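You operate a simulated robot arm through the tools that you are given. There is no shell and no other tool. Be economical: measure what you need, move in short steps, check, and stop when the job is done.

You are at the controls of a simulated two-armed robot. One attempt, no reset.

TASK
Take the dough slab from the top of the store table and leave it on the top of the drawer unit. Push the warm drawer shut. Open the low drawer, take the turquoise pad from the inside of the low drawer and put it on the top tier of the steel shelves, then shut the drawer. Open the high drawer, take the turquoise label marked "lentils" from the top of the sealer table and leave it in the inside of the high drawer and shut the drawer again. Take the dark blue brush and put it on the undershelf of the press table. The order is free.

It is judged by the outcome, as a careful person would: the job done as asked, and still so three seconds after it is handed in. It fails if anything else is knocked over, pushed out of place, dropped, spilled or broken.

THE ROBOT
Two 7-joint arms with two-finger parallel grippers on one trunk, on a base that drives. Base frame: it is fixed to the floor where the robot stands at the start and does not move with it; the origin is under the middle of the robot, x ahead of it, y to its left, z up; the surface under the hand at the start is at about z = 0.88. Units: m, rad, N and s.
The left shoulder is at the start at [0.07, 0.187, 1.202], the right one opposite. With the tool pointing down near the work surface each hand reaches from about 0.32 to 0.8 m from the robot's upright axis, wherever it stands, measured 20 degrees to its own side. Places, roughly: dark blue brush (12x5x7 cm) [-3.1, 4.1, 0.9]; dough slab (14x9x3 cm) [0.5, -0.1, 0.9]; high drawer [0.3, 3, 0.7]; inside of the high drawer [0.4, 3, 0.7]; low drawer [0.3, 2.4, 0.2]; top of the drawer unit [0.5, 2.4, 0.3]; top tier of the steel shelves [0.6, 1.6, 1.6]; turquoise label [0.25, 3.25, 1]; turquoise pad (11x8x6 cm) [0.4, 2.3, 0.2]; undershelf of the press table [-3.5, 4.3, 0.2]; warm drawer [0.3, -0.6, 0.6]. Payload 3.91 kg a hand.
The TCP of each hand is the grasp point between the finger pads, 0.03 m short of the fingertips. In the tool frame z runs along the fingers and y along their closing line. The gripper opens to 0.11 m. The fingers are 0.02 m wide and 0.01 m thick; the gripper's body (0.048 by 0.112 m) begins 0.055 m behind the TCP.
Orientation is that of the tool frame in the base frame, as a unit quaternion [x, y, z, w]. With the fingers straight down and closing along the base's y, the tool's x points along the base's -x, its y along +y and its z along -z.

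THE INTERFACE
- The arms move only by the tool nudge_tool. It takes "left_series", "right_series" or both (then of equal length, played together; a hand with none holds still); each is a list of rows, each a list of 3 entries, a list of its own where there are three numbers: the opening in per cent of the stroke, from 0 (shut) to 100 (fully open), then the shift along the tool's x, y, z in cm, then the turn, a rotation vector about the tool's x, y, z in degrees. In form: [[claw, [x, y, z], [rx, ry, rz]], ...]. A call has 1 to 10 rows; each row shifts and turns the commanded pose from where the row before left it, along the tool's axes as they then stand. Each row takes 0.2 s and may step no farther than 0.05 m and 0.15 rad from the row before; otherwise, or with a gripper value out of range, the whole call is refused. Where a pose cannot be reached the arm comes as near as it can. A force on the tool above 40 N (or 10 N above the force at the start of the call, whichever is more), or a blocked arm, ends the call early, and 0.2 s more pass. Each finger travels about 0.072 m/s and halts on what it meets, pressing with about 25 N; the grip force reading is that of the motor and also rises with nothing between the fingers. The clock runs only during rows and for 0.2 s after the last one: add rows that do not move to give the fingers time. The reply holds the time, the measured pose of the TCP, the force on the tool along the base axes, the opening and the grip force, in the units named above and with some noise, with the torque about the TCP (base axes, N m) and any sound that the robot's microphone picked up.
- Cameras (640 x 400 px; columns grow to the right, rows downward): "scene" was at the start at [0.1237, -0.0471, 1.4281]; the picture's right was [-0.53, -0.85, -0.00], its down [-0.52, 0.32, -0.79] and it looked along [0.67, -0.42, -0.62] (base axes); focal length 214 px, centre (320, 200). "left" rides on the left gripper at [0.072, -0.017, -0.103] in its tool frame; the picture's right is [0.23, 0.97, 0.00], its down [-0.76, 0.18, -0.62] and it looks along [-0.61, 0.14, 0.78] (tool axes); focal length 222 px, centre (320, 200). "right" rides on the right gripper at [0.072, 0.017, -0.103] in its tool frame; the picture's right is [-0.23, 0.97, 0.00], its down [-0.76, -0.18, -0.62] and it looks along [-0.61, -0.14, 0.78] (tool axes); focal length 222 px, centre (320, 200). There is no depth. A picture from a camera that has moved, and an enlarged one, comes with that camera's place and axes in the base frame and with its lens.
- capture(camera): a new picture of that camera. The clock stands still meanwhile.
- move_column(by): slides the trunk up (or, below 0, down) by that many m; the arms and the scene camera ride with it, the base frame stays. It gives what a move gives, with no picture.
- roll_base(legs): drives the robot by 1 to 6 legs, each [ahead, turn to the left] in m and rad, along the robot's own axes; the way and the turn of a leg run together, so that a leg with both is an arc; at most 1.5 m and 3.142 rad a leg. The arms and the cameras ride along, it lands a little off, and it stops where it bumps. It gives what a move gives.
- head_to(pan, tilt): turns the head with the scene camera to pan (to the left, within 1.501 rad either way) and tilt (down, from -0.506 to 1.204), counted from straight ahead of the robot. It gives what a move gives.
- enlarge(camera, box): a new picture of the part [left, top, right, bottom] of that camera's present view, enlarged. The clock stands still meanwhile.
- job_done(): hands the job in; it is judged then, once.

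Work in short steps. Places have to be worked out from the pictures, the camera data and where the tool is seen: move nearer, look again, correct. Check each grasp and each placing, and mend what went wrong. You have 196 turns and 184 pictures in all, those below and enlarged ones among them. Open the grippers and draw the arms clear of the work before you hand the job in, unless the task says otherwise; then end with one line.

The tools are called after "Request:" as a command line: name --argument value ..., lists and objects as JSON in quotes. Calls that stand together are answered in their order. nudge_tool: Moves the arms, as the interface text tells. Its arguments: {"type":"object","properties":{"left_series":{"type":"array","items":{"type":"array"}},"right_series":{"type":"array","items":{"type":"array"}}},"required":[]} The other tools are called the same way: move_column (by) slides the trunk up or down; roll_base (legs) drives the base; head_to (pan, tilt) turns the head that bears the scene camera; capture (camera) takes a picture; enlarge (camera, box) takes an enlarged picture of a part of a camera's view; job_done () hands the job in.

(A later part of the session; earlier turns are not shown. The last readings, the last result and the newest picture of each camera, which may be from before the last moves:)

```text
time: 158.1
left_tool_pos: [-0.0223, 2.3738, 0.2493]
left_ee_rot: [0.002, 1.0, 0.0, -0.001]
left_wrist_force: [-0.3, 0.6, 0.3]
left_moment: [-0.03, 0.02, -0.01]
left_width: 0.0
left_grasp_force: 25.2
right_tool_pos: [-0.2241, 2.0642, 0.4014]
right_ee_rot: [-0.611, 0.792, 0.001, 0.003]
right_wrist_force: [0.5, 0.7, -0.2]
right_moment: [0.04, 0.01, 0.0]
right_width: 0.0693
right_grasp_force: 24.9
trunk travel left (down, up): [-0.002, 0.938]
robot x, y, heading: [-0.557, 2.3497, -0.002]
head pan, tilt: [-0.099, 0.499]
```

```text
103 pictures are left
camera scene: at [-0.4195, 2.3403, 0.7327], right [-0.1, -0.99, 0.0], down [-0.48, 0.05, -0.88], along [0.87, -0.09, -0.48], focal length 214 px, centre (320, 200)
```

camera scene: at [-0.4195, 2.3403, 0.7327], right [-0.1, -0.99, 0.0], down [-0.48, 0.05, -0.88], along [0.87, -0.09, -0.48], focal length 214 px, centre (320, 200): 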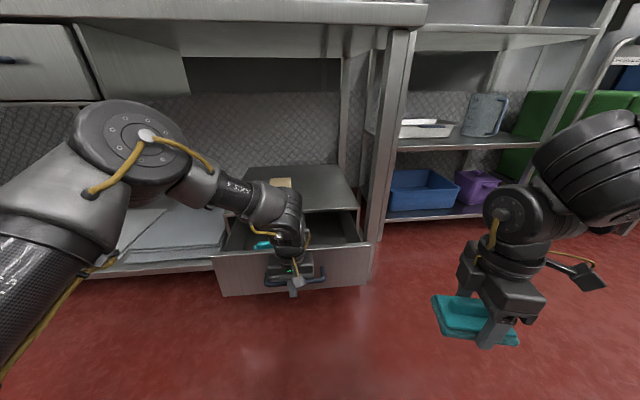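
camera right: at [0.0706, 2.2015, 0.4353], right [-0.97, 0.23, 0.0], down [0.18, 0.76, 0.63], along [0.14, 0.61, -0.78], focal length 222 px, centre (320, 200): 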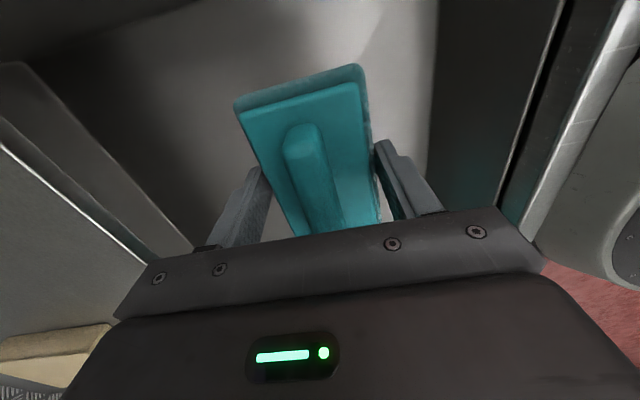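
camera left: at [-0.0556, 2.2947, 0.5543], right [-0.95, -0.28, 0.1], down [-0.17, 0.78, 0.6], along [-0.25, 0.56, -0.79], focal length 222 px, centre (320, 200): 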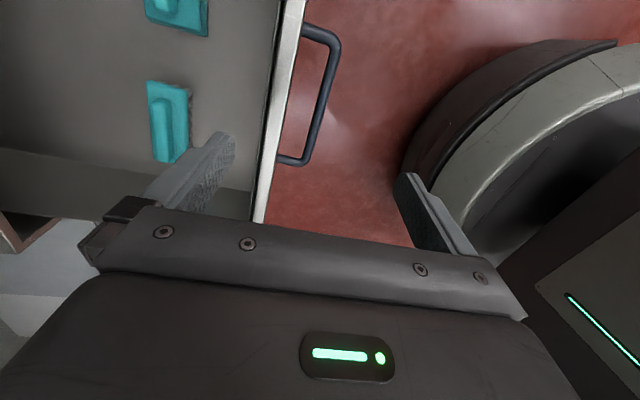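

Pushing via the bar works. Drive another 0.12.

Request:
roll_base --legs '[[0.12, 0]]'

Request:
roll_base --legs '[[0.05, 0]]'

Request:
capture --camera "scene"

```text
time: 159.3
left_tool_pos: [0.0966, 2.374, 0.2504]
left_ee_rot: [0.001, 1.0, 0.001, -0.001]
left_wrist_force: [0.0, 0.5, -0.6]
left_moment: [0.0, -0.02, -0.01]
left_width: 0.0001
left_grasp_force: 25.0
right_tool_pos: [-0.1053, 2.0648, 0.4021]
right_ee_rot: [-0.609, 0.793, 0.001, 0.003]
right_wrist_force: [-0.5, 0.5, -0.8]
right_moment: [-0.07, -0.01, -0.04]
right_width: 0.0693
right_grasp_force: 24.8
trunk travel left (down, up): [-0.002, 0.938]
robot x, y, heading: [-0.4433, 2.3484, -0.004]
head pan, tilt: [-0.099, 0.499]
```

```text
time: 160.4
left_tool_pos: [0.1426, 2.3747, 0.248]
left_ee_rot: [0.005, 1.0, 0.003, -0.01]
left_wrist_force: [-0.4, -0.5, -0.5]
left_moment: [0.0, -0.05, -0.05]
left_width: 0.0001
left_grasp_force: 24.5
right_tool_pos: [-0.053, 2.0635, 0.4011]
right_ee_rot: [-0.61, 0.793, 0.002, 0.002]
right_wrist_force: [0.5, -0.5, -1.0]
right_moment: [0.0, -0.01, -0.01]
right_width: 0.0691
right_grasp_force: 25.1
trunk travel left (down, up): [-0.002, 0.938]
robot x, y, heading: [-0.3926, 2.3497, 0.002]
head pan, tilt: [-0.099, 0.499]
stopped in leg 1: the force on the tool passed its limit at 41 N (the readings are from after the stop); the commanded pose is now the measured one
```

```text
102 pictures are left
camera scene: at [-0.2479, 2.3401, 0.7326], right [-0.1, -0.99, 0.0], down [-0.48, 0.05, -0.88], along [0.87, -0.09, -0.48], focal length 214 px, centre (320, 200)
```

scene: 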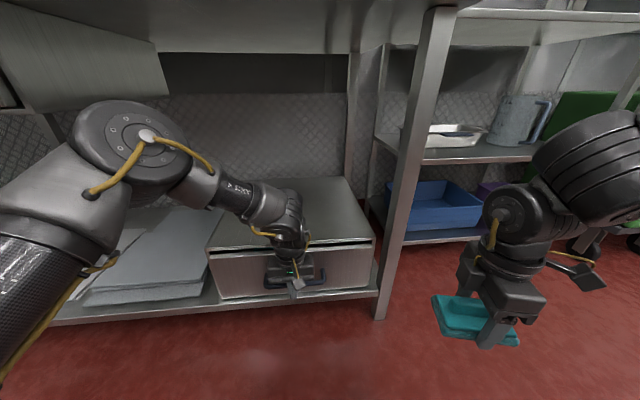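

The drawer is back at its original position (bar outer ≈0.153). Back off and verify the unit and the slab.

Request:
roll_base --legs '[[-0.35, 0]]'

Request:
capture --camera "scene"

Request:
enlarge --camera "scene" --box '[200, 140, 400, 280]'

```text
time: 162.7
left_tool_pos: [-0.2118, 2.3716, 0.2491]
left_ee_rot: [0.008, 1.0, 0.003, -0.009]
left_wrist_force: [-0.1, 0.2, -0.8]
left_moment: [0.01, -0.01, -0.01]
left_width: 0.0
left_grasp_force: 24.9
right_tool_pos: [-0.4083, 2.0628, 0.4028]
right_ee_rot: [-0.608, 0.794, 0.001, 0.002]
right_wrist_force: [0.0, -0.9, -0.2]
right_moment: [0.04, 0.01, 0.0]
right_width: 0.0691
right_grasp_force: 24.3
trunk travel left (down, up): [-0.002, 0.938]
robot x, y, heading: [-0.7433, 2.351, -0.008]
head pan, tilt: [-0.099, 0.499]
```

```text
101 pictures are left
camera scene: at [-0.6024, 2.3407, 0.7327], right [-0.11, -0.99, 0.0], down [-0.48, 0.05, -0.88], along [0.87, -0.09, -0.48], focal length 214 px, centre (320, 200)
```

scene: 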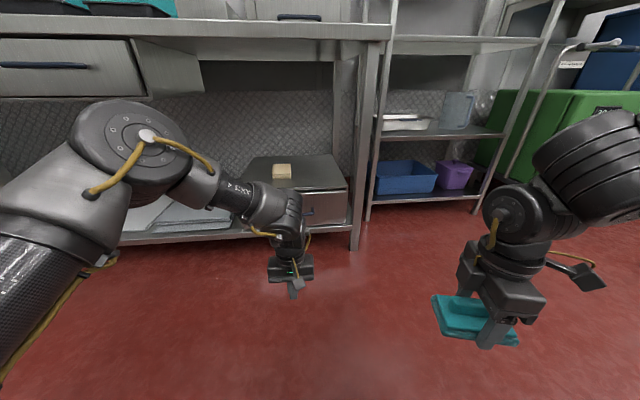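

```text
2.86 times, centred on (300, 210) of scene
camera zoom: at [-0.6024, 2.3407, 0.7327], right [-0.11, -0.99, 0.0], down [-0.48, 0.05, -0.88], along [0.87, -0.09, -0.48], focal length 613 px, centre (377, 171)
```

zoom: 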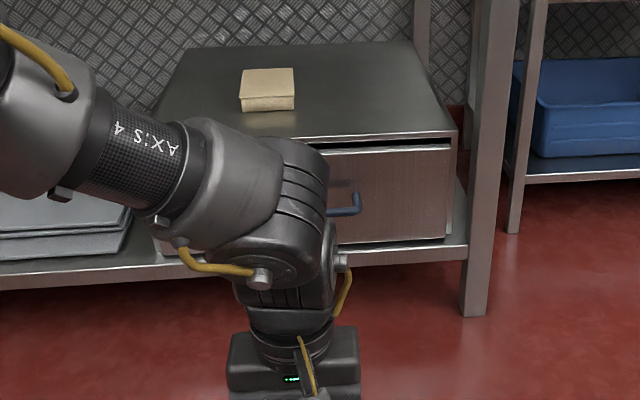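

Low drawer shut and slab still in place. Raise the trunk and go to the steel shelves (y≈1.6).

Request:
move_column --by 0.4

Request:
move_column --by 0.4

Request:
roll_base --legs '[[0, -1.56], [0.5, 0], [0, 1.57]]'

Request:
head_to --pan -0.3 --tilt 0.0

Request:
capture --camera "scene"

```text
time: 166.6
left_tool_pos: [-0.2116, 2.3726, 0.647]
left_ee_rot: [0.008, 1.0, 0.004, -0.01]
left_wrist_force: [0.0, -0.3, -0.2]
left_moment: [0.04, -0.02, 0.0]
left_width: 0.0
left_grasp_force: 25.3
right_tool_pos: [-0.4083, 2.0623, 0.8019]
right_ee_rot: [-0.609, 0.793, 0.001, 0.002]
right_wrist_force: [0.5, -0.1, -0.4]
right_moment: [-0.01, -0.05, 0.02]
right_width: 0.0692
right_grasp_force: 25.3
trunk travel left (down, up): [-0.402, 0.538]
robot x, y, heading: [-0.7445, 2.3512, -0.004]
head pan, tilt: [-0.099, 0.499]
```

```text
time: 170.4
left_tool_pos: [-0.211, 2.3719, 1.0488]
left_ee_rot: [0.008, 1.0, 0.004, -0.01]
left_wrist_force: [-0.2, -0.6, -0.8]
left_moment: [-0.02, 0.05, -0.01]
left_width: 0.0001
left_grasp_force: 24.8
right_tool_pos: [-0.4083, 2.0626, 1.2023]
right_ee_rot: [-0.607, 0.795, 0.002, 0.002]
right_wrist_force: [-0.3, 0.1, -0.7]
right_moment: [-0.02, 0.0, 0.01]
right_width: 0.069
right_grasp_force: 25.3
trunk travel left (down, up): [-0.802, 0.138]
robot x, y, heading: [-0.7454, 2.3517, -0.007]
head pan, tilt: [-0.099, 0.499]
```

```text
time: 181.0
left_tool_pos: [-0.2259, 1.8522, 1.0477]
left_ee_rot: [0.028, 1.0, 0.004, -0.01]
left_wrist_force: [0.2, -0.1, -0.6]
left_moment: [-0.03, 0.01, 0.0]
left_width: 0.0
left_grasp_force: 25.1
right_tool_pos: [-0.4345, 1.5509, 1.2007]
right_ee_rot: [-0.592, 0.806, 0.002, 0.002]
right_wrist_force: [0.3, -0.8, -0.4]
right_moment: [-0.01, 0.0, -0.01]
right_width: 0.069
right_grasp_force: 24.7
trunk travel left (down, up): [-0.802, 0.138]
robot x, y, heading: [-0.7578, 1.85, -0.045]
head pan, tilt: [-0.099, 0.499]
```

```text
time: 181.9
left_tool_pos: [-0.2253, 1.8533, 1.0473]
left_ee_rot: [0.028, 1.0, 0.003, -0.01]
left_wrist_force: [-1.0, 0.0, 0.3]
left_moment: [-0.04, -0.01, -0.01]
left_width: 0.0
left_grasp_force: 24.7
right_tool_pos: [-0.4337, 1.5502, 1.2014]
right_ee_rot: [-0.592, 0.806, 0.001, 0.001]
right_wrist_force: [0.5, 0.9, -0.3]
right_moment: [0.03, -0.03, 0.0]
right_width: 0.0691
right_grasp_force: 24.9
trunk travel left (down, up): [-0.802, 0.138]
robot x, y, heading: [-0.7571, 1.8547, -0.045]
head pan, tilt: [-0.3, 0.0]
```

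```text
99 pictures are left
camera scene: at [-0.6221, 1.8191, 1.5787], right [-0.34, -0.94, 0.0], down [0.0, 0.0, -1.0], along [0.94, -0.34, 0.0], focal length 214 px, centre (320, 200)
```

scene: 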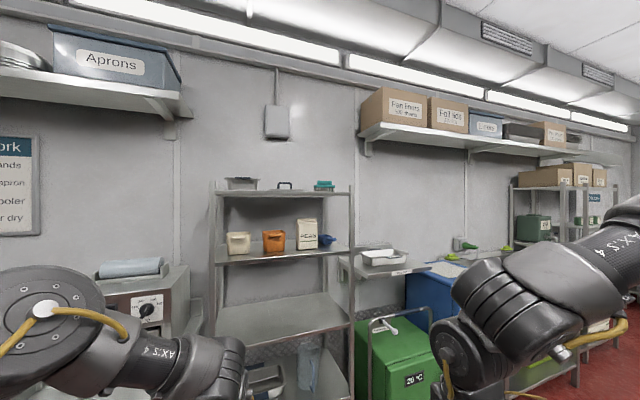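

The top tier (z≈1.6) carries several items. Raise to the top and look down on it for a free spot.

Request:
move_column --by 0.138

Request:
head_to --pan -0.25 --tilt 0.2

Request:
capture --camera "scene"

Request:
enlarge --camera "scene" --box '[190, 110, 390, 250]'

```text
time: 183.6
left_tool_pos: [-0.2248, 1.8524, 1.1852]
left_ee_rot: [0.028, 1.0, 0.004, -0.01]
left_wrist_force: [-1.1, -0.8, -0.5]
left_moment: [0.0, 0.02, 0.01]
left_width: 0.0
left_grasp_force: 25.2
right_tool_pos: [-0.4334, 1.5503, 1.3397]
right_ee_rot: [-0.592, 0.806, 0.002, 0.002]
right_wrist_force: [-0.1, -0.6, -1.2]
right_moment: [0.0, 0.01, 0.0]
right_width: 0.0691
right_grasp_force: 25.1
trunk travel left (down, up): [-0.94, 0.0]
robot x, y, heading: [-0.7613, 1.8527, -0.047]
head pan, tilt: [-0.3, 0.0]
```

```text
time: 184.3
left_tool_pos: [-0.224, 1.8538, 1.1867]
left_ee_rot: [0.028, 1.0, 0.003, -0.009]
left_wrist_force: [0.5, 0.2, -0.4]
left_moment: [-0.01, 0.0, -0.01]
left_width: 0.0
left_grasp_force: 25.1
right_tool_pos: [-0.4329, 1.5515, 1.3398]
right_ee_rot: [-0.592, 0.806, 0.003, 0.003]
right_wrist_force: [0.3, -0.2, -0.4]
right_moment: [-0.03, 0.02, 0.0]
right_width: 0.0691
right_grasp_force: 25.1
trunk travel left (down, up): [-0.94, 0.0]
robot x, y, heading: [-0.7586, 1.8541, -0.043]
head pan, tilt: [-0.25, 0.201]
```

```text
98 pictures are left
camera scene: at [-0.6174, 1.8223, 1.6983], right [-0.29, -0.96, 0.0], down [-0.19, 0.06, -0.98], along [0.94, -0.29, -0.2], focal length 214 px, centre (320, 200)
```

scene: 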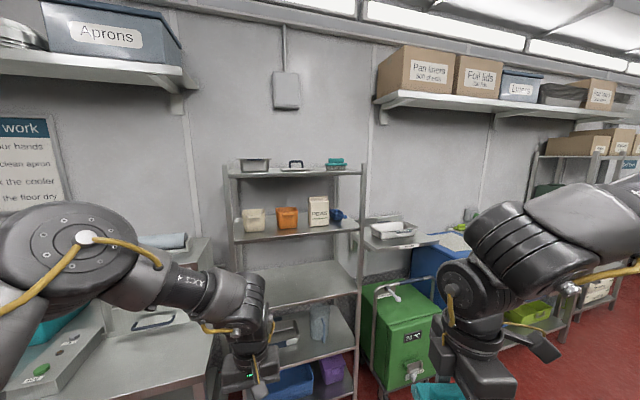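

```text
2.86 times, centred on (290, 180) of scene
camera zoom: at [-0.6174, 1.8223, 1.6983], right [-0.29, -0.96, 0.0], down [-0.19, 0.06, -0.98], along [0.94, -0.29, -0.2], focal length 613 px, centre (406, 257)
```

zoom: 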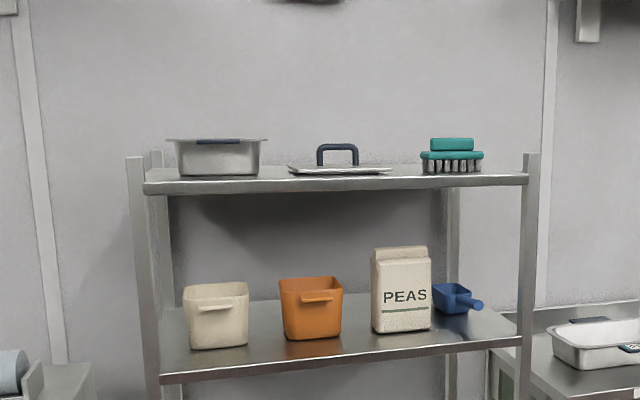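

Free front strip on the top tier exists (front x≈0.32; pot at y≈1.82, lid ≈(0.55,1.6), brush ≈(0.57,1.35)). I'll aim for about (0.39, 1.47). First raise the right hand in the aisle and square its yaw.

Request:
nudge_tool --right_series '[[30, [0, -1.5, -4.5], [0, 0, -5.8]], [30, [0, -1.5, -4.5], [0, 0, -5.8]], [30, [0, -1.5, -4.5], [0, 0, -5.8]], [30, [0, -1.5, -4.5], [0, 0, 0]], [30, [0, -1.5, -4.5], [0, 0, 0]], [30, [0, -1.5, -4.5], [0, 0, 0]], [30, [0, 0, -4.5], [0, 0, 0]], [30, [0, 0, -4.5], [0, 0, 0]]]'

Request:
capture --camera "scene"

```text
time: 186.1
left_tool_pos: [-0.2267, 1.8532, 1.1866]
left_ee_rot: [0.029, 1.0, 0.003, -0.008]
left_wrist_force: [0.8, -0.3, 0.1]
left_moment: [0.0, -0.01, 0.0]
left_width: 0.0
left_grasp_force: 24.8
right_tool_pos: [-0.4108, 1.5247, 1.5381]
right_ee_rot: [0.707, -0.707, -0.002, -0.005]
right_wrist_force: [-0.5, 0.1, -0.4]
right_moment: [0.01, -0.03, 0.01]
right_width: 0.0691
right_grasp_force: 25.0
right hand out of reach, approached as far as the arm can: row 4, 5, 6, 7, 8
trunk travel left (down, up): [-0.94, 0.0]
robot x, y, heading: [-0.7572, 1.856, -0.046]
head pan, tilt: [-0.25, 0.201]
```

```text
96 pictures are left
camera scene: at [-0.6195, 1.8227, 1.6985], right [-0.29, -0.96, 0.0], down [-0.19, 0.06, -0.98], along [0.94, -0.29, -0.2], focal length 214 px, centre (320, 200)
```

scene: 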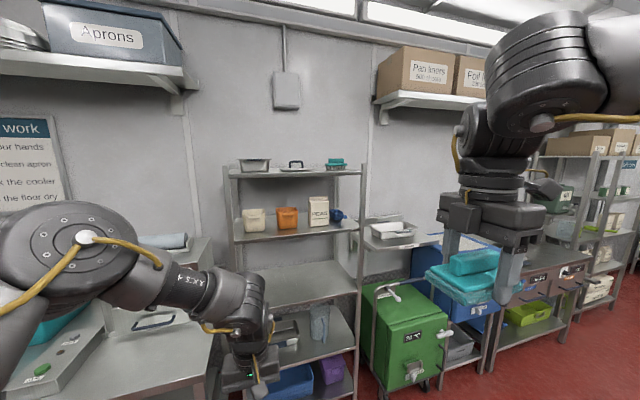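

At z 1.54 it stalls close in; try extending forward and then up.

Request:
nudge_tool --right_series '[[30, [0, -4.5, 0], [0, 0, 0]], [30, [0, -4.5, 0], [0, 0, 0]], [30, [0, -4.5, 0], [0, 0, 0]], [30, [0, -4.5, 0], [0, 0, 0]], [30, [0, -1, -4], [0, 0, 0]], [30, [0, -1, -4], [0, 0, 0]], [30, [0, 0, -4], [0, 0, 0]], [30, [0, 0, -4], [0, 0, 0]]]'

```text
time: 187.9
left_tool_pos: [-0.2246, 1.8518, 1.1862]
left_ee_rot: [0.028, 1.0, 0.004, -0.008]
left_wrist_force: [0.7, -0.4, -0.4]
left_moment: [0.02, 0.0, 0.01]
left_width: 0.0001
left_grasp_force: 24.6
right_tool_pos: [-0.347, 1.4842, 1.5083]
right_ee_rot: [-0.707, 0.707, 0.002, 0.004]
right_wrist_force: [-0.3, -0.4, -0.9]
right_moment: [0.01, 0.02, 0.0]
right_width: 0.069
right_grasp_force: 24.8
right hand out of reach, approached as far as the arm can: row 1, 2, 3, 4, 5, 6, 7, 8
trunk travel left (down, up): [-0.94, 0.0]
robot x, y, heading: [-0.7552, 1.8541, -0.044]
head pan, tilt: [-0.25, 0.201]
```

Tool-down can't get high enough. Plan: yaw back so the pad's long side points forward, then pitch the tool forward, which should let the hand reach up. First yaw +90°.

Request:
nudge_tool --right_series '[[30, [0, 0, 3], [0, 0, 8.2]], [30, [0, 0, 3], [0, 0, 8.2]], [30, [0, 0, 3], [0, 0, 8.2]], [30, [0, 0, 0], [0, 0, 8.2]], [30, [0, 0, 0], [0, 0, 8.2]], [30, [0, 0, 0], [0, 0, 8.2]], [30, [0, 0, 0], [0, 0, 8.2]], [30, [0, 0, 0], [0, 0, 8.2]], [30, [0, 0, 0], [0, 0, 8.2]], [30, [0, 0, 0], [0, 0, 8.2]]]'

Request:
nudge_tool --right_series '[[30, [0, 0, 0], [0, 0, 8]], [30, [0, 0, 0], [0, -8, 0]], [30, [0, 0, 0], [0, -8, 0]], [30, [0, 0, 0], [0, -8, 0]], [30, [0, 0, 0], [0, -8, 0]], [30, [0, 0, 0], [0, -8, 0]]]'

Request:
capture --camera "scene"

```text
time: 190.1
left_tool_pos: [-0.225, 1.8517, 1.1859]
left_ee_rot: [0.028, 1.0, 0.004, -0.01]
left_wrist_force: [0.0, -0.6, -0.7]
left_moment: [0.01, 0.02, -0.01]
left_width: 0.0
left_grasp_force: 25.1
right_tool_pos: [-0.3446, 1.4836, 1.4134]
right_ee_rot: [-0.069, 0.998, 0.002, 0.0]
right_wrist_force: [0.6, -0.7, 0.9]
right_moment: [0.01, 0.01, 0.0]
right_width: 0.0693
right_grasp_force: 25.1
trunk travel left (down, up): [-0.94, 0.0]
robot x, y, heading: [-0.7594, 1.8542, -0.046]
head pan, tilt: [-0.25, 0.201]
```

```text
time: 191.5
left_tool_pos: [-0.2268, 1.8509, 1.1859]
left_ee_rot: [0.027, 1.0, 0.003, -0.009]
left_wrist_force: [-0.5, -0.1, 0.2]
left_moment: [0.02, 0.0, -0.01]
left_width: 0.0
left_grasp_force: 25.0
right_tool_pos: [-0.3461, 1.4836, 1.4154]
right_ee_rot: [0.003, 0.939, 0.002, 0.344]
right_wrist_force: [-0.2, -1.1, -0.3]
right_moment: [-0.03, -0.02, -0.03]
right_width: 0.0692
right_grasp_force: 25.0
trunk travel left (down, up): [-0.94, 0.0]
robot x, y, heading: [-0.7561, 1.8517, -0.044]
head pan, tilt: [-0.25, 0.201]
```

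```text
95 pictures are left
camera scene: at [-0.6191, 1.8212, 1.6985], right [-0.29, -0.96, 0.0], down [-0.19, 0.06, -0.98], along [0.94, -0.29, -0.2], focal length 214 px, centre (320, 200)
```

scene: 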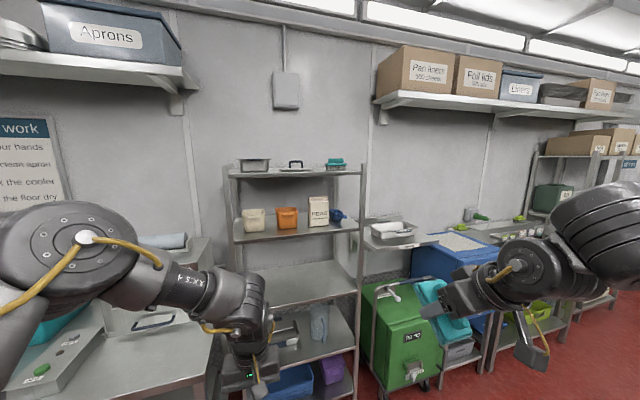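

40° pitch works. Now move up 26 cm and forward 15 cm.

Request:
nudge_tool --right_series '[[30, [-2.9, 0, -3.5], [0, 0, 0]], [30, [-2.9, 0, -3.5], [0, 0, 0]], [30, [-2.9, 0, -3.5], [0, 0, 0]], [30, [-2.9, 0, -3.5], [0, 0, 0]], [30, [-4.2, 0, 0.7], [0, 0, 0]], [30, [-4.2, 0, 0.7], [0, 0, 0]], [30, [-4.2, 0, 0.7], [0, 0, 0]]]'

```text
time: 193.1
left_tool_pos: [-0.2225, 1.8513, 1.1832]
left_ee_rot: [0.028, 1.0, 0.003, -0.01]
left_wrist_force: [-0.5, 0.9, 0.4]
left_moment: [0.04, 0.03, 0.0]
left_width: 0.0
left_grasp_force: 25.4
right_tool_pos: [-0.2323, 1.4847, 1.661]
right_ee_rot: [0.001, 0.94, 0.003, 0.341]
right_wrist_force: [0.8, -0.5, -1.0]
right_moment: [0.0, 0.03, 0.02]
right_width: 0.0692
right_grasp_force: 24.9
trunk travel left (down, up): [-0.94, 0.0]
robot x, y, heading: [-0.7558, 1.8542, -0.046]
head pan, tilt: [-0.25, 0.201]
```

Reached z=1.66 easily. See whether I can reduce the tilt to ~15–25° here and rise to 1.70.

Request:
nudge_tool --right_series '[[30, [-1.5, 0, -2], [0, 0, 0]], [30, [-1.5, 0, -2], [0, 0, 0]], [30, [0, 0, 0], [0, 6, 0]], [30, [0, 0, 0], [0, 6, 0]], [30, [0, 0, 0], [0, 6, 0]], [30, [0, 0, 0], [0, 6, 0]]]'

```text
time: 194.5
left_tool_pos: [-0.2254, 1.8523, 1.1863]
left_ee_rot: [0.028, 1.0, 0.004, -0.009]
left_wrist_force: [0.5, -0.2, -0.4]
left_moment: [-0.03, 0.02, 0.03]
left_width: 0.0002
left_grasp_force: 25.3
right_tool_pos: [-0.3023, 1.4511, 1.5796]
right_ee_rot: [0.0, 0.99, 0.005, 0.141]
right_wrist_force: [-1.0, 0.4, -0.1]
right_moment: [0.01, -0.01, 0.01]
right_width: 0.0691
right_grasp_force: 24.8
right hand out of reach, approached as far as the arm can: row 1, 2, 3, 4, 5, 6
trunk travel left (down, up): [-0.94, 0.0]
robot x, y, heading: [-0.755, 1.8559, -0.043]
head pan, tilt: [-0.25, 0.201]
```

Explore: pitch 30° with a farther reach.

Request:
nudge_tool --right_series '[[30, [0, 0, 0], [0, -7, 0]], [30, [0, 0.8, 0], [0, -7, 0]], [30, [-3.5, 1, 2], [0, 0, 0]], [30, [-3.5, 1, 2], [0, 0, 0]], [30, [-3.5, 1, 2], [0, 0, 0]], [30, [-3.5, 0, 2], [0, 0, 0]], [30, [-3.5, 0, 1], [0, 0, 0]], [30, [-2, 0, -3.5], [0, 0, 0]], [30, [-2, 0, -3.5], [0, 0, 0]], [30, [-2, 0, -3.5], [0, 0, 0]]]'

```text
time: 196.7
left_tool_pos: [-0.2257, 1.8523, 1.1863]
left_ee_rot: [0.029, 1.0, 0.004, -0.009]
left_wrist_force: [0.9, 0.4, 0.2]
left_moment: [0.0, 0.01, 0.02]
left_width: 0.0002
left_grasp_force: 25.6
right_tool_pos: [-0.2115, 1.4454, 1.6168]
right_ee_rot: [0.0, 0.965, 0.004, 0.262]
right_wrist_force: [0.7, -0.1, -0.3]
right_moment: [0.0, 0.02, -0.01]
right_width: 0.0691
right_grasp_force: 24.7
right hand out of reach, approached as far as the arm can: row 5, 6, 7, 8, 9, 10
trunk travel left (down, up): [-0.94, 0.0]
robot x, y, heading: [-0.7573, 1.8544, -0.043]
head pan, tilt: [-0.25, 0.201]
```

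Reachable height grows with pitch (40°→1.66, 30°→1.62). At ~52° I can clear the tier: set near edge down, let the pad pivot flat, release. Pull the left arm back for clearance, and set the right hand to 52°, y≈1.46, z≈1.71.

Request:
nudge_tool --right_series '[[30, [0, 0, 0], [0, -7.2, 0]], [30, [0, 0, 0], [0, -7.2, 0]], [30, [0, 0, 0], [0, -7.2, 0]], [30, [-2.4, 0.5, -1.8], [0, 0, 0]], [30, [-2.4, 0.5, -1.8], [0, 0, 0]], [30, [-2.4, 0.5, -1.8], [0, 0, 0]]]' --left_series '[[0, [3.1, 3.8, 0], [0, 0, 0]], [0, [3.1, 3.8, 0], [0, 0, 0]], [0, [3.1, 3.8, 0], [0, 0, 0]], [0, [3.1, 3.8, 0], [0, 0, 0]], [0, [3.1, 3.8, 0], [0, 0, 0]], [0, [3.1, 3.8, 0], [0, 0, 0]]]'

Request:
capture --camera "right"

Request:
capture --camera "scene"

```text
time: 198.1
left_tool_pos: [-0.4047, 2.0795, 1.1874]
left_ee_rot: [0.043, 0.999, 0.002, -0.02]
left_wrist_force: [-0.2, -0.2, -0.5]
left_moment: [-0.01, 0.02, -0.01]
left_width: 0.0
left_grasp_force: 25.1
left hand out of reach, approached as far as the arm can: row 6
right_tool_pos: [-0.21, 1.4583, 1.7079]
right_ee_rot: [0.001, 0.9, 0.001, 0.437]
right_wrist_force: [0.0, -0.1, -0.8]
right_moment: [0.0, -0.01, 0.01]
right_width: 0.069
right_grasp_force: 24.4
trunk travel left (down, up): [-0.94, 0.0]
robot x, y, heading: [-0.756, 1.8533, -0.047]
head pan, tilt: [-0.25, 0.201]
```

```text
94 pictures are left
camera right: at [-0.3378, 1.4756, 1.7152], right [0.14, 0.97, 0.18], down [-0.02, -0.18, 0.98], along [0.99, -0.14, -0.01], focal length 222 px, centre (320, 200)
```

right: 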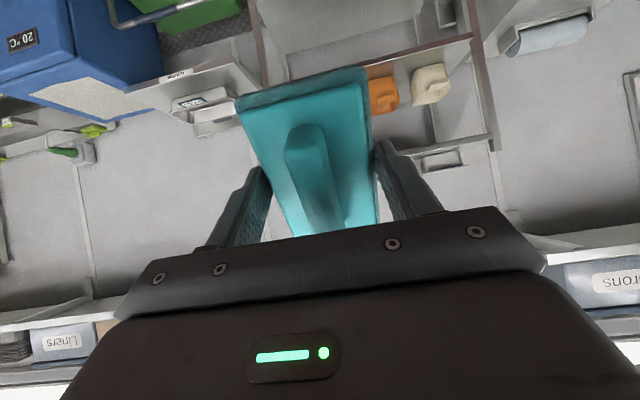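

```text
93 pictures are left
camera scene: at [-0.6199, 1.8259, 1.6986], right [-0.29, -0.96, 0.0], down [-0.19, 0.06, -0.98], along [0.94, -0.29, -0.2], focal length 214 px, centre (320, 200)
```

scene: 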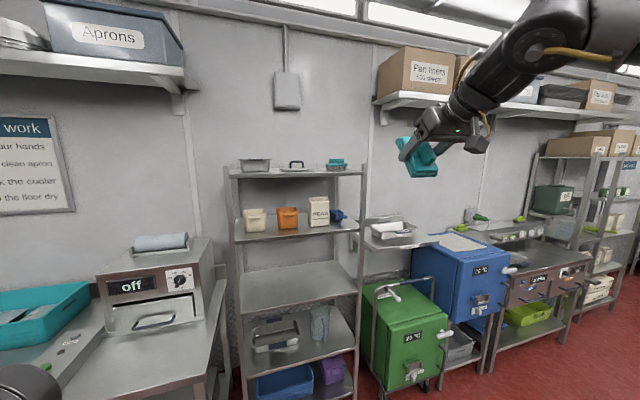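

Perfect reach. Drive forward 0.42 m toward the shelves and re-check.

Request:
roll_base --legs '[[0.42, 0.03]]'

Request:
head_to --pan -0.5 --tilt 0.15

Request:
capture --camera "scene"

Request:
capture --camera "right"

```text
time: 200.7
left_tool_pos: [0.0056, 2.0764, 1.1887]
left_ee_rot: [0.026, 0.999, 0.002, -0.019]
left_wrist_force: [-0.3, 0.3, 0.8]
left_moment: [-0.02, -0.01, 0.03]
left_width: 0.0
left_grasp_force: 24.8
right_tool_pos: [0.2183, 1.4616, 1.7076]
right_ee_rot: [-0.012, 0.899, 0.009, 0.437]
right_wrist_force: [-0.2, -0.3, 0.1]
right_moment: [0.03, 0.02, 0.0]
right_width: 0.0692
right_grasp_force: 25.0
trunk travel left (down, up): [-0.94, 0.0]
robot x, y, heading: [-0.3368, 1.8407, -0.02]
head pan, tilt: [-0.25, 0.201]
```

```text
time: 201.4
left_tool_pos: [0.008, 2.0756, 1.1864]
left_ee_rot: [0.028, 0.999, 0.002, -0.02]
left_wrist_force: [0.0, 0.0, -0.7]
left_moment: [0.0, 0.0, 0.02]
left_width: 0.0
left_grasp_force: 25.3
right_tool_pos: [0.2205, 1.4603, 1.7051]
right_ee_rot: [-0.012, 0.9, 0.008, 0.436]
right_wrist_force: [-0.9, 0.3, -1.1]
right_moment: [0.01, -0.01, 0.0]
right_width: 0.069
right_grasp_force: 24.8
trunk travel left (down, up): [-0.94, 0.0]
robot x, y, heading: [-0.3415, 1.84, -0.011]
head pan, tilt: [-0.499, 0.15]
```

```text
92 pictures are left
camera scene: at [-0.2093, 1.7933, 1.703], right [-0.49, -0.87, 0.0], down [-0.13, 0.07, -0.99], along [0.86, -0.49, -0.15], focal length 214 px, centre (320, 200)
```

scene: 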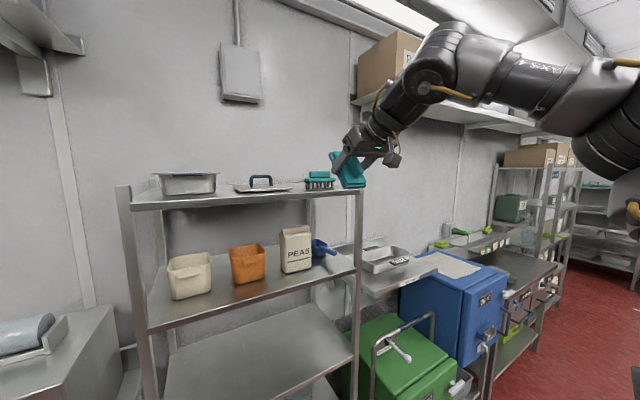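

```text
91 pictures are left
camera right: at [0.093, 1.4733, 1.7135], right [0.11, 0.98, 0.18], down [-0.01, -0.18, 0.98], along [0.99, -0.11, -0.01], focal length 222 px, centre (320, 200)
```

right: 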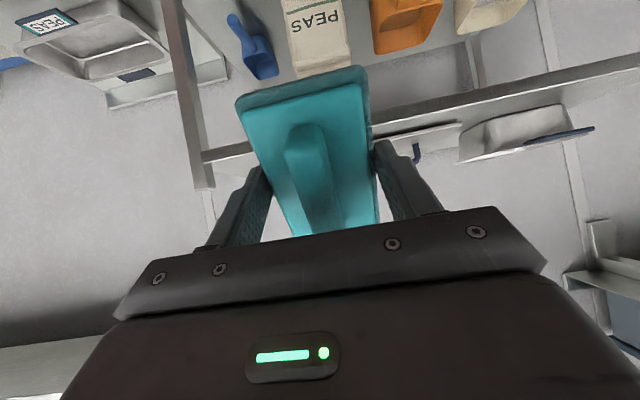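

The tier's front edge is actually at x≈0.46 (z≈1.615). Zoom to judge the free gap precisely.

Request:
enlarge --camera "scene" --box '[110, 140, 390, 230]'

```text
2.29 times, centred on (250, 185) of scene
camera zoom: at [-0.2093, 1.7933, 1.703], right [-0.49, -0.87, 0.0], down [-0.13, 0.07, -0.99], along [0.86, -0.49, -0.15], focal length 490 px, centre (480, 234)
```

zoom: 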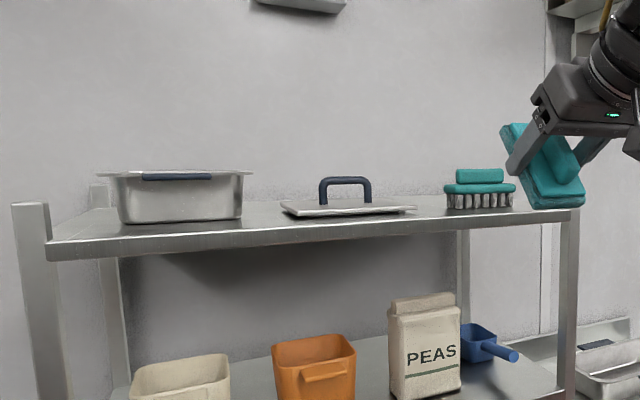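

The whole front strip x 0.46–0.60 is free. Target: near pad edge at x≈0.478, y≈1.46. Extend the arm 13 cm at height, then look at limits.

Request:
nudge_tool --right_series '[[30, [-2.9, 0, 3.2], [0, 0, 0]], [30, [-2.9, 0, 3.2], [0, 0, 0]], [30, [-2.9, 0, 3.2], [0, 0, 0]]]'

```text
time: 202.2
left_tool_pos: [0.0067, 2.0737, 1.1873]
left_ee_rot: [0.028, 0.999, 0.003, -0.02]
left_wrist_force: [0.1, -0.2, 0.0]
left_moment: [0.0, 0.01, -0.01]
left_width: 0.0003
left_grasp_force: 24.9
right_tool_pos: [0.3143, 1.445, 1.6786]
right_ee_rot: [-0.012, 0.899, 0.01, 0.437]
right_wrist_force: [0.2, -0.2, -0.5]
right_moment: [-0.01, -0.02, -0.01]
right_width: 0.0689
right_grasp_force: 24.6
right hand out of reach, approached as far as the arm can: row 2, 3
trunk travel left (down, up): [-0.94, 0.0]
robot x, y, heading: [-0.3417, 1.8395, -0.013]
head pan, tilt: [-0.499, 0.15]
```

The arm's reach ends near rel 0.61 at that height; back up slightly, raise, and also pull the left hand back/up before driving in.

Request:
nudge_tool --right_series '[[30, [0.3, 0.5, -2.6], [0, 0, 0]], [30, [0.3, 0.5, -2.6], [0, 0, 0]], [30, [0, 0, 0], [0, 0, 0]]]' --left_series '[[0, [3, 1, -3], [0, 0, 0]], [0, [3, 1, -3], [0, 0, 0]], [0, [3, 1, -3], [0, 0, 0]]]'

Request:
roll_base --legs '[[0.14, 0.01]]'

Request:
capture --camera "scene"

Request:
capture --camera "right"

```text
time: 203.0
left_tool_pos: [0.0055, 2.0812, 1.2395]
left_ee_rot: [0.025, 1.0, 0.003, -0.019]
left_wrist_force: [-0.4, 0.2, -0.1]
left_moment: [0.04, -0.01, 0.01]
left_width: 0.0
left_grasp_force: 24.9
left hand out of reach, approached as far as the arm can: row 1, 2, 3
right_tool_pos: [0.2665, 1.4514, 1.708]
right_ee_rot: [-0.012, 0.9, 0.01, 0.437]
right_wrist_force: [0.1, 0.0, -1.3]
right_moment: [0.02, 0.05, 0.01]
right_width: 0.0692
right_grasp_force: 25.1
trunk travel left (down, up): [-0.94, 0.0]
robot x, y, heading: [-0.3421, 1.839, -0.012]
head pan, tilt: [-0.499, 0.15]
```

```text
time: 204.4
left_tool_pos: [0.1433, 2.0837, 1.2416]
left_ee_rot: [0.021, 1.0, 0.003, -0.018]
left_wrist_force: [-1.2, 0.4, 0.3]
left_moment: [0.02, -0.01, -0.01]
left_width: 0.0
left_grasp_force: 25.2
right_tool_pos: [0.4059, 1.4569, 1.7105]
right_ee_rot: [-0.017, 0.898, 0.012, 0.439]
right_wrist_force: [-0.7, 0.0, -1.0]
right_moment: [-0.01, -0.04, -0.03]
right_width: 0.0689
right_grasp_force: 24.6
trunk travel left (down, up): [-0.94, 0.0]
robot x, y, heading: [-0.199, 1.8386, -0.005]
head pan, tilt: [-0.499, 0.15]
```

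```text
89 pictures are left
camera scene: at [-0.0757, 1.792, 1.7039], right [-0.48, -0.87, 0.0], down [-0.13, 0.07, -0.99], along [0.87, -0.48, -0.14], focal length 214 px, centre (320, 200)
```

scene: 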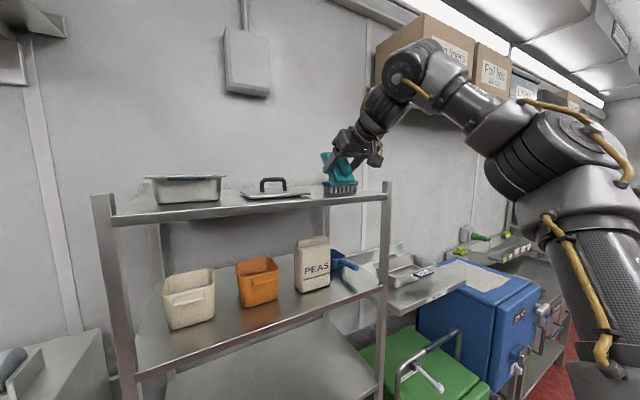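

```text
88 pictures are left
camera right: at [0.2786, 1.4695, 1.7171], right [0.1, 0.98, 0.19], down [-0.02, -0.18, 0.98], along [0.99, -0.1, 0.0], focal length 222 px, centre (320, 200)
```

right: 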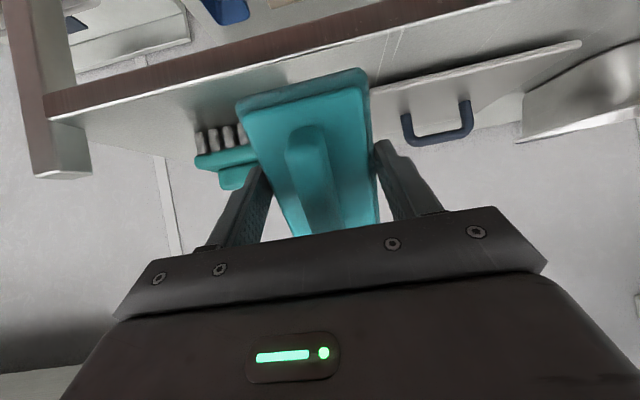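

Pad is aligned between brush and lid. Drive 8 cm further in, then check.

Request:
roll_base --legs '[[0.08, 0]]'

Request:
enlarge --camera "scene" --box '[220, 100, 420, 240]'

Request:
capture --camera "right"

```text
time: 205.4
left_tool_pos: [0.2226, 2.0835, 1.2427]
left_ee_rot: [0.021, 1.0, 0.004, -0.017]
left_wrist_force: [-1.2, -0.4, -0.2]
left_moment: [-0.03, -0.07, 0.01]
left_width: 0.0
left_grasp_force: 25.4
right_tool_pos: [0.4831, 1.4572, 1.7119]
right_ee_rot: [-0.016, 0.898, 0.011, 0.44]
right_wrist_force: [-0.2, 0.7, -0.2]
right_moment: [0.02, 0.05, 0.0]
right_width: 0.0689
right_grasp_force: 24.6
trunk travel left (down, up): [-0.94, 0.0]
robot x, y, heading: [-0.118, 1.8382, -0.002]
head pan, tilt: [-0.499, 0.15]
```

```text
2.86 times, centred on (320, 170) of scene
camera zoom: at [0.001, 1.7911, 1.704], right [-0.48, -0.87, 0.0], down [-0.12, 0.07, -0.99], along [0.87, -0.48, -0.14], focal length 613 px, centre (320, 286)
```

zoom: 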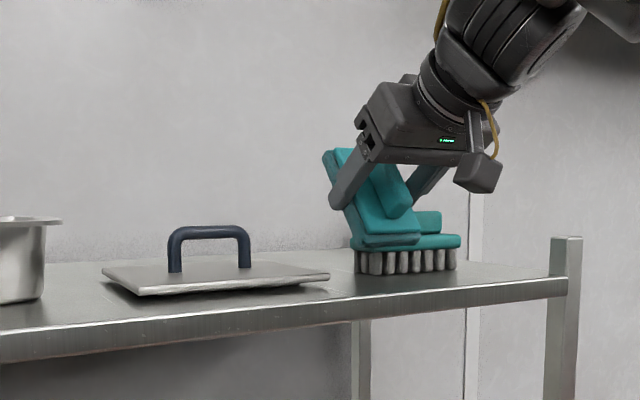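

```text
86 pictures are left
camera right: at [0.3549, 1.4684, 1.7183], right [0.1, 0.98, 0.19], down [-0.02, -0.19, 0.98], along [0.99, -0.1, 0.0], focal length 222 px, centre (320, 200)
```

right: 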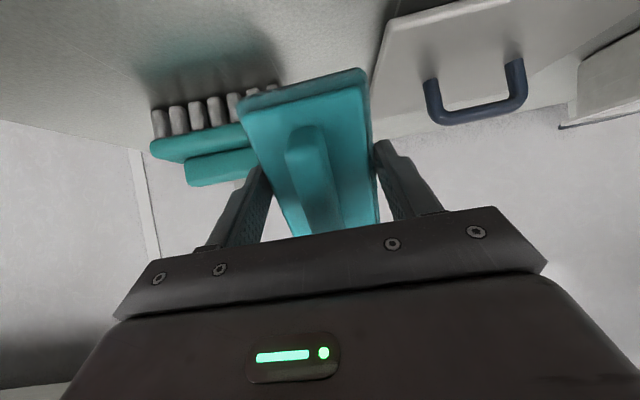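

Gap between brush (to y≈1.432) and lid (from y≈1.52): I shift 1.8 cm to +y to centre the pad, and lower 3.5 cm.

Request:
nudge_tool --right_series '[[30, [0, 1.8, 0], [0, 0, 0]], [30, [1.1, 0, 0.8], [0, 0, 0]], [30, [1.1, 0, 0.8], [0, 0, 0]], [30, [0.55, 0, 0.4], [0, 0, 0]]]'

Request:
enlarge --camera "scene" --box '[220, 100, 420, 240]'

Request:
capture --camera "right"

```text
time: 206.4
left_tool_pos: [0.2281, 2.083, 1.2402]
left_ee_rot: [0.023, 1.0, 0.003, -0.019]
left_wrist_force: [0.3, 0.1, -0.6]
left_moment: [-0.01, 0.0, 0.0]
left_width: 0.0002
left_grasp_force: 24.8
right_tool_pos: [0.4894, 1.4762, 1.6794]
right_ee_rot: [-0.015, 0.897, 0.011, 0.441]
right_wrist_force: [1.7, -8.8, 23.2]
right_moment: [-0.49, 0.05, -0.05]
right_width: 0.0694
right_grasp_force: 25.4
trunk travel left (down, up): [-0.94, 0.0]
robot x, y, heading: [-0.1189, 1.8385, -0.007]
head pan, tilt: [-0.499, 0.15]
```

```text
2.86 times, centred on (320, 170) of scene
camera zoom: at [0.0106, 1.7916, 1.7038], right [-0.49, -0.87, 0.0], down [-0.13, 0.07, -0.99], along [0.86, -0.48, -0.15], focal length 613 px, centre (320, 286)
```

zoom: 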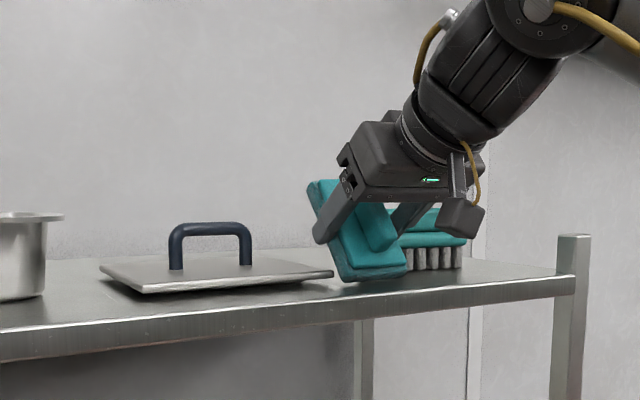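

```text
84 pictures are left
camera right: at [0.3606, 1.4881, 1.6839], right [0.1, 0.98, 0.19], down [-0.02, -0.19, 0.98], along [0.99, -0.11, 0.0], focal length 222 px, centre (320, 200)
```

right: 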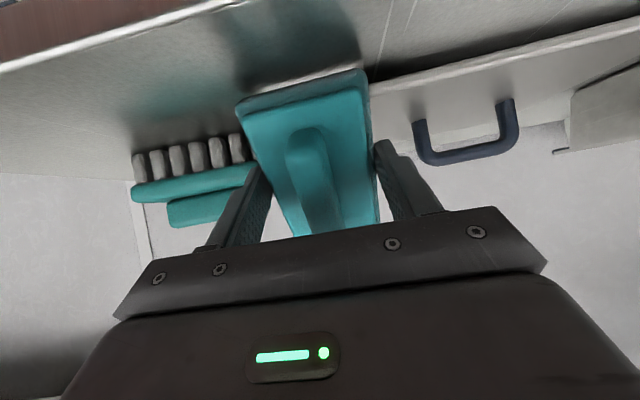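

The near edge rests on the tier (23 N). I relieve ~3 mm, then open so that it tips forward flat.

Request:
nudge_tool --right_series '[[30, [-0.2, 0, -0.15], [0, 0, 0]], [30, [0, 0, 0], [0, 0, 0]]]'

```text
time: 207.0
left_tool_pos: [0.2267, 2.0845, 1.2394]
left_ee_rot: [0.022, 1.0, 0.004, -0.019]
left_wrist_force: [0.2, -0.1, -0.2]
left_moment: [-0.02, -0.01, -0.03]
left_width: 0.0001
left_grasp_force: 25.1
right_tool_pos: [0.4896, 1.4767, 1.6776]
right_ee_rot: [-0.016, 0.899, 0.012, 0.438]
right_wrist_force: [-1.5, -6.1, 17.5]
right_moment: [-0.23, 0.28, 0.11]
right_width: 0.0692
right_grasp_force: 25.3
trunk travel left (down, up): [-0.94, 0.0]
robot x, y, heading: [-0.1165, 1.8368, 0.001]
head pan, tilt: [-0.499, 0.15]
```

Request:
nudge_tool --right_series '[[30, [-0.3, 0, -0.2], [0, 0, 0]], [30, [0, 0, 0], [0, 0, 0]]]'

Request:
enlarge --camera "scene" --box '[220, 100, 420, 240]'

```text
time: 207.6
left_tool_pos: [0.2298, 2.0841, 1.2387]
left_ee_rot: [0.022, 1.0, 0.003, -0.021]
left_wrist_force: [-0.2, 0.3, -0.2]
left_moment: [0.0, -0.02, 0.04]
left_width: 0.0001
left_grasp_force: 25.1
right_tool_pos: [0.4946, 1.478, 1.678]
right_ee_rot: [-0.017, 0.901, 0.012, 0.434]
right_wrist_force: [0.1, -0.9, -0.6]
right_moment: [0.0, -0.04, -0.01]
right_width: 0.0691
right_grasp_force: 24.9
trunk travel left (down, up): [-0.94, 0.0]
robot x, y, heading: [-0.1174, 1.8386, -0.004]
head pan, tilt: [-0.499, 0.15]
```

```text
2.86 times, centred on (320, 170) of scene
camera zoom: at [0.0147, 1.7924, 1.7028], right [-0.48, -0.88, 0.0], down [-0.13, 0.07, -0.99], along [0.87, -0.48, -0.15], focal length 613 px, centre (320, 286)
```

zoom: 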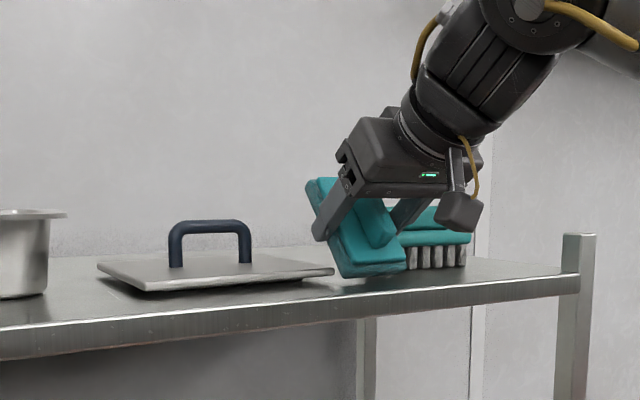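

Nearly zero force. For more margin from lid and brush, shift 1.4 cm back toward the front edge before release.

Request:
nudge_tool --right_series '[[30, [0.6, -0.1, -1.3], [0, 0, 0]], [30, [0.2, 0, 0.15], [0, 0, 0]], [30, [0, 0, 0], [0, 0, 0]]]'

Request:
capture --camera "right"

```text
time: 208.4
left_tool_pos: [0.2291, 2.0849, 1.2379]
left_ee_rot: [0.022, 1.0, 0.004, -0.021]
left_wrist_force: [0.0, 0.6, 0.7]
left_moment: [0.0, 0.01, -0.02]
left_width: 0.0
left_grasp_force: 24.7
right_tool_pos: [0.4812, 1.4757, 1.679]
right_ee_rot: [-0.016, 0.9, 0.012, 0.436]
right_wrist_force: [-0.1, 0.3, 0.2]
right_moment: [0.04, -0.01, 0.0]
right_width: 0.0688
right_grasp_force: 25.7
trunk travel left (down, up): [-0.94, 0.0]
robot x, y, heading: [-0.118, 1.8377, -0.008]
head pan, tilt: [-0.499, 0.15]
```

```text
82 pictures are left
camera right: at [0.3535, 1.4865, 1.6872], right [0.1, 0.98, 0.19], down [-0.01, -0.19, 0.98], along [0.99, -0.1, -0.01], focal length 222 px, centre (320, 200)
```

right: 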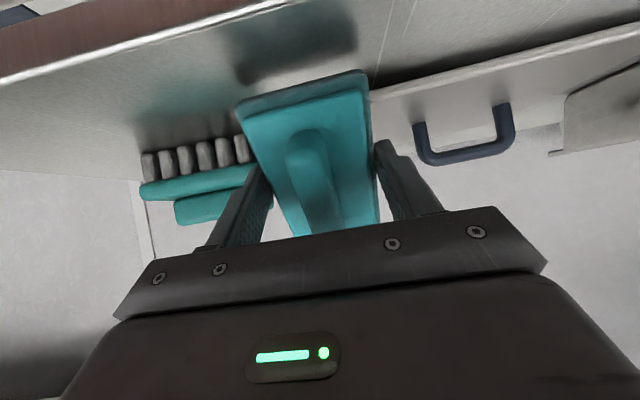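

Release: open the fingers.

Request:
nudge_tool --right_series '[[75, [0, 0, 0], [0, 0, 0]], [95, [0, 0, 0], [0, 0, 0]], [95, [0, 0, 0], [0, 0, 0]], [95, [0, 0, 0], [0, 0, 0]]]'

Request:
enlarge --camera "scene" --box '[220, 100, 420, 240]'

Request:
capture --camera "right"

```text
time: 209.4
left_tool_pos: [0.2303, 2.0837, 1.2396]
left_ee_rot: [0.022, 1.0, 0.003, -0.019]
left_wrist_force: [-0.9, -0.7, 0.2]
left_moment: [-0.01, -0.01, -0.02]
left_width: 0.0
left_grasp_force: 24.9
right_tool_pos: [0.4794, 1.4754, 1.6803]
right_ee_rot: [-0.016, 0.899, 0.012, 0.437]
right_wrist_force: [0.2, -0.4, 1.0]
right_moment: [-0.01, 0.01, 0.01]
right_width: 0.1044
right_grasp_force: 0.0
trunk travel left (down, up): [-0.94, 0.0]
robot x, y, heading: [-0.1188, 1.8387, -0.004]
head pan, tilt: [-0.499, 0.15]
```

```text
2.86 times, centred on (320, 170) of scene
camera zoom: at [0.0135, 1.7922, 1.7031], right [-0.48, -0.87, 0.0], down [-0.13, 0.07, -0.99], along [0.86, -0.48, -0.15], focal length 613 px, centre (320, 286)
```

zoom: 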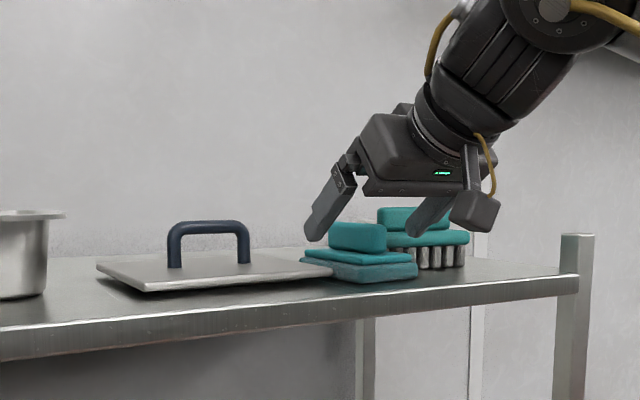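

```text
80 pictures are left
camera right: at [0.3517, 1.4865, 1.6877], right [0.1, 0.98, 0.19], down [-0.01, -0.18, 0.98], along [0.99, -0.1, -0.01], focal length 222 px, centre (320, 200)
```

right: 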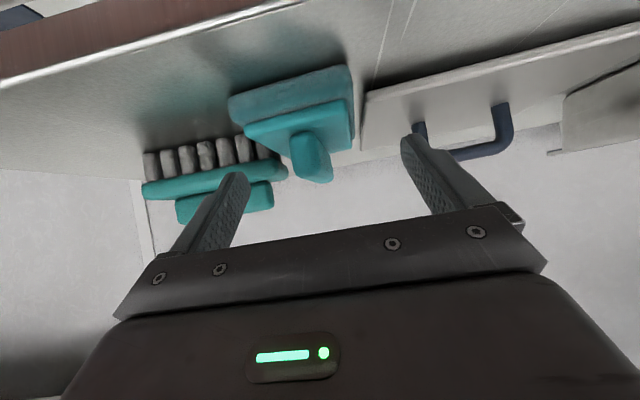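

Pad lies flat on the top tier, neighbours untouched. Back out, then straighten the right hand and lower the trunk to working height.

Request:
roll_base --legs '[[-0.45, 0]]'

Request:
nudge_tool --right_series '[[95, [2.5, 0, 2], [0, 7.4, 0]], [95, [2.5, 0, 2], [0, 7.4, 0]], [95, [2, 0, 3], [0, 7.4, 0]], [95, [0, 0, 3], [0, 7.4, 0]], [95, [0, 0, 3], [0, 7.4, 0]], [95, [0, 0, 3], [0, 7.4, 0]], [95, [0, 0, 3], [0, 7.4, 0]]]'

Request:
move_column --by -0.3

Request:
capture --camera "scene"

```text
time: 212.1
left_tool_pos: [-0.2196, 2.0888, 1.2383]
left_ee_rot: [0.012, 1.0, 0.003, -0.021]
left_wrist_force: [0.2, 0.0, 0.8]
left_moment: [0.0, 0.04, 0.02]
left_width: 0.0
left_grasp_force: 25.3
right_tool_pos: [0.0431, 1.4863, 1.6784]
right_ee_rot: [-0.025, 0.9, 0.016, 0.435]
right_wrist_force: [0.0, 0.4, -0.3]
right_moment: [0.01, 0.02, 0.0]
right_width: 0.1046
right_grasp_force: 0.1
trunk travel left (down, up): [-0.94, 0.0]
robot x, y, heading: [-0.5662, 1.8344, 0.012]
head pan, tilt: [-0.499, 0.15]
```

```text
time: 213.7
left_tool_pos: [-0.2208, 2.089, 1.2386]
left_ee_rot: [0.012, 1.0, 0.003, -0.021]
left_wrist_force: [-0.6, -0.3, 0.2]
left_moment: [0.01, 0.01, -0.01]
left_width: 0.0
left_grasp_force: 24.9
right_tool_pos: [-0.0018, 1.4581, 1.3974]
right_ee_rot: [-0.03, 1.0, 0.005, 0.0]
right_wrist_force: [0.3, 1.1, 0.4]
right_moment: [0.0, 0.0, -0.01]
right_width: 0.1043
right_grasp_force: 0.1
right hand out of reach, approached as far as the arm can: row 4, 5, 6, 7
trunk travel left (down, up): [-0.94, 0.0]
robot x, y, heading: [-0.5649, 1.8349, 0.018]
head pan, tilt: [-0.499, 0.15]
```

```text
time: 216.7
left_tool_pos: [-0.222, 2.0882, 0.9387]
left_ee_rot: [0.012, 1.0, 0.003, -0.02]
left_wrist_force: [0.8, 0.5, 0.3]
left_moment: [-0.03, 0.01, 0.02]
left_width: 0.0002
left_grasp_force: 25.0
right_tool_pos: [-0.0025, 1.4609, 1.0983]
right_ee_rot: [-0.03, 1.0, 0.005, 0.001]
right_wrist_force: [0.0, 0.0, 0.5]
right_moment: [0.01, -0.04, -0.01]
right_width: 0.1044
right_grasp_force: 0.0
trunk travel left (down, up): [-0.64, 0.3]
robot x, y, heading: [-0.563, 1.8412, 0.014]
head pan, tilt: [-0.499, 0.15]
```

```text
79 pictures are left
camera scene: at [-0.4323, 1.7934, 1.4031], right [-0.47, -0.88, 0.0], down [-0.13, 0.07, -0.99], along [0.87, -0.46, -0.15], focal length 214 px, centre (320, 200)
```

scene: 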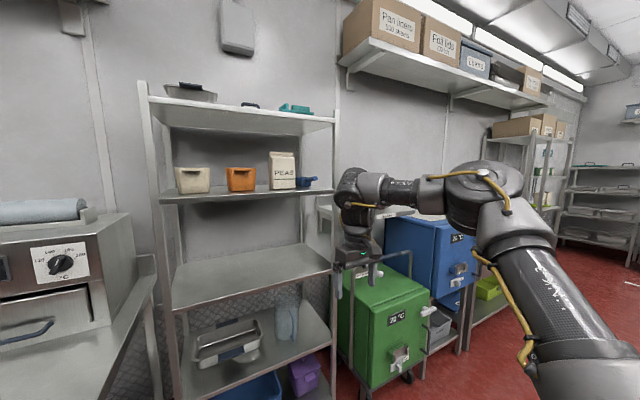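

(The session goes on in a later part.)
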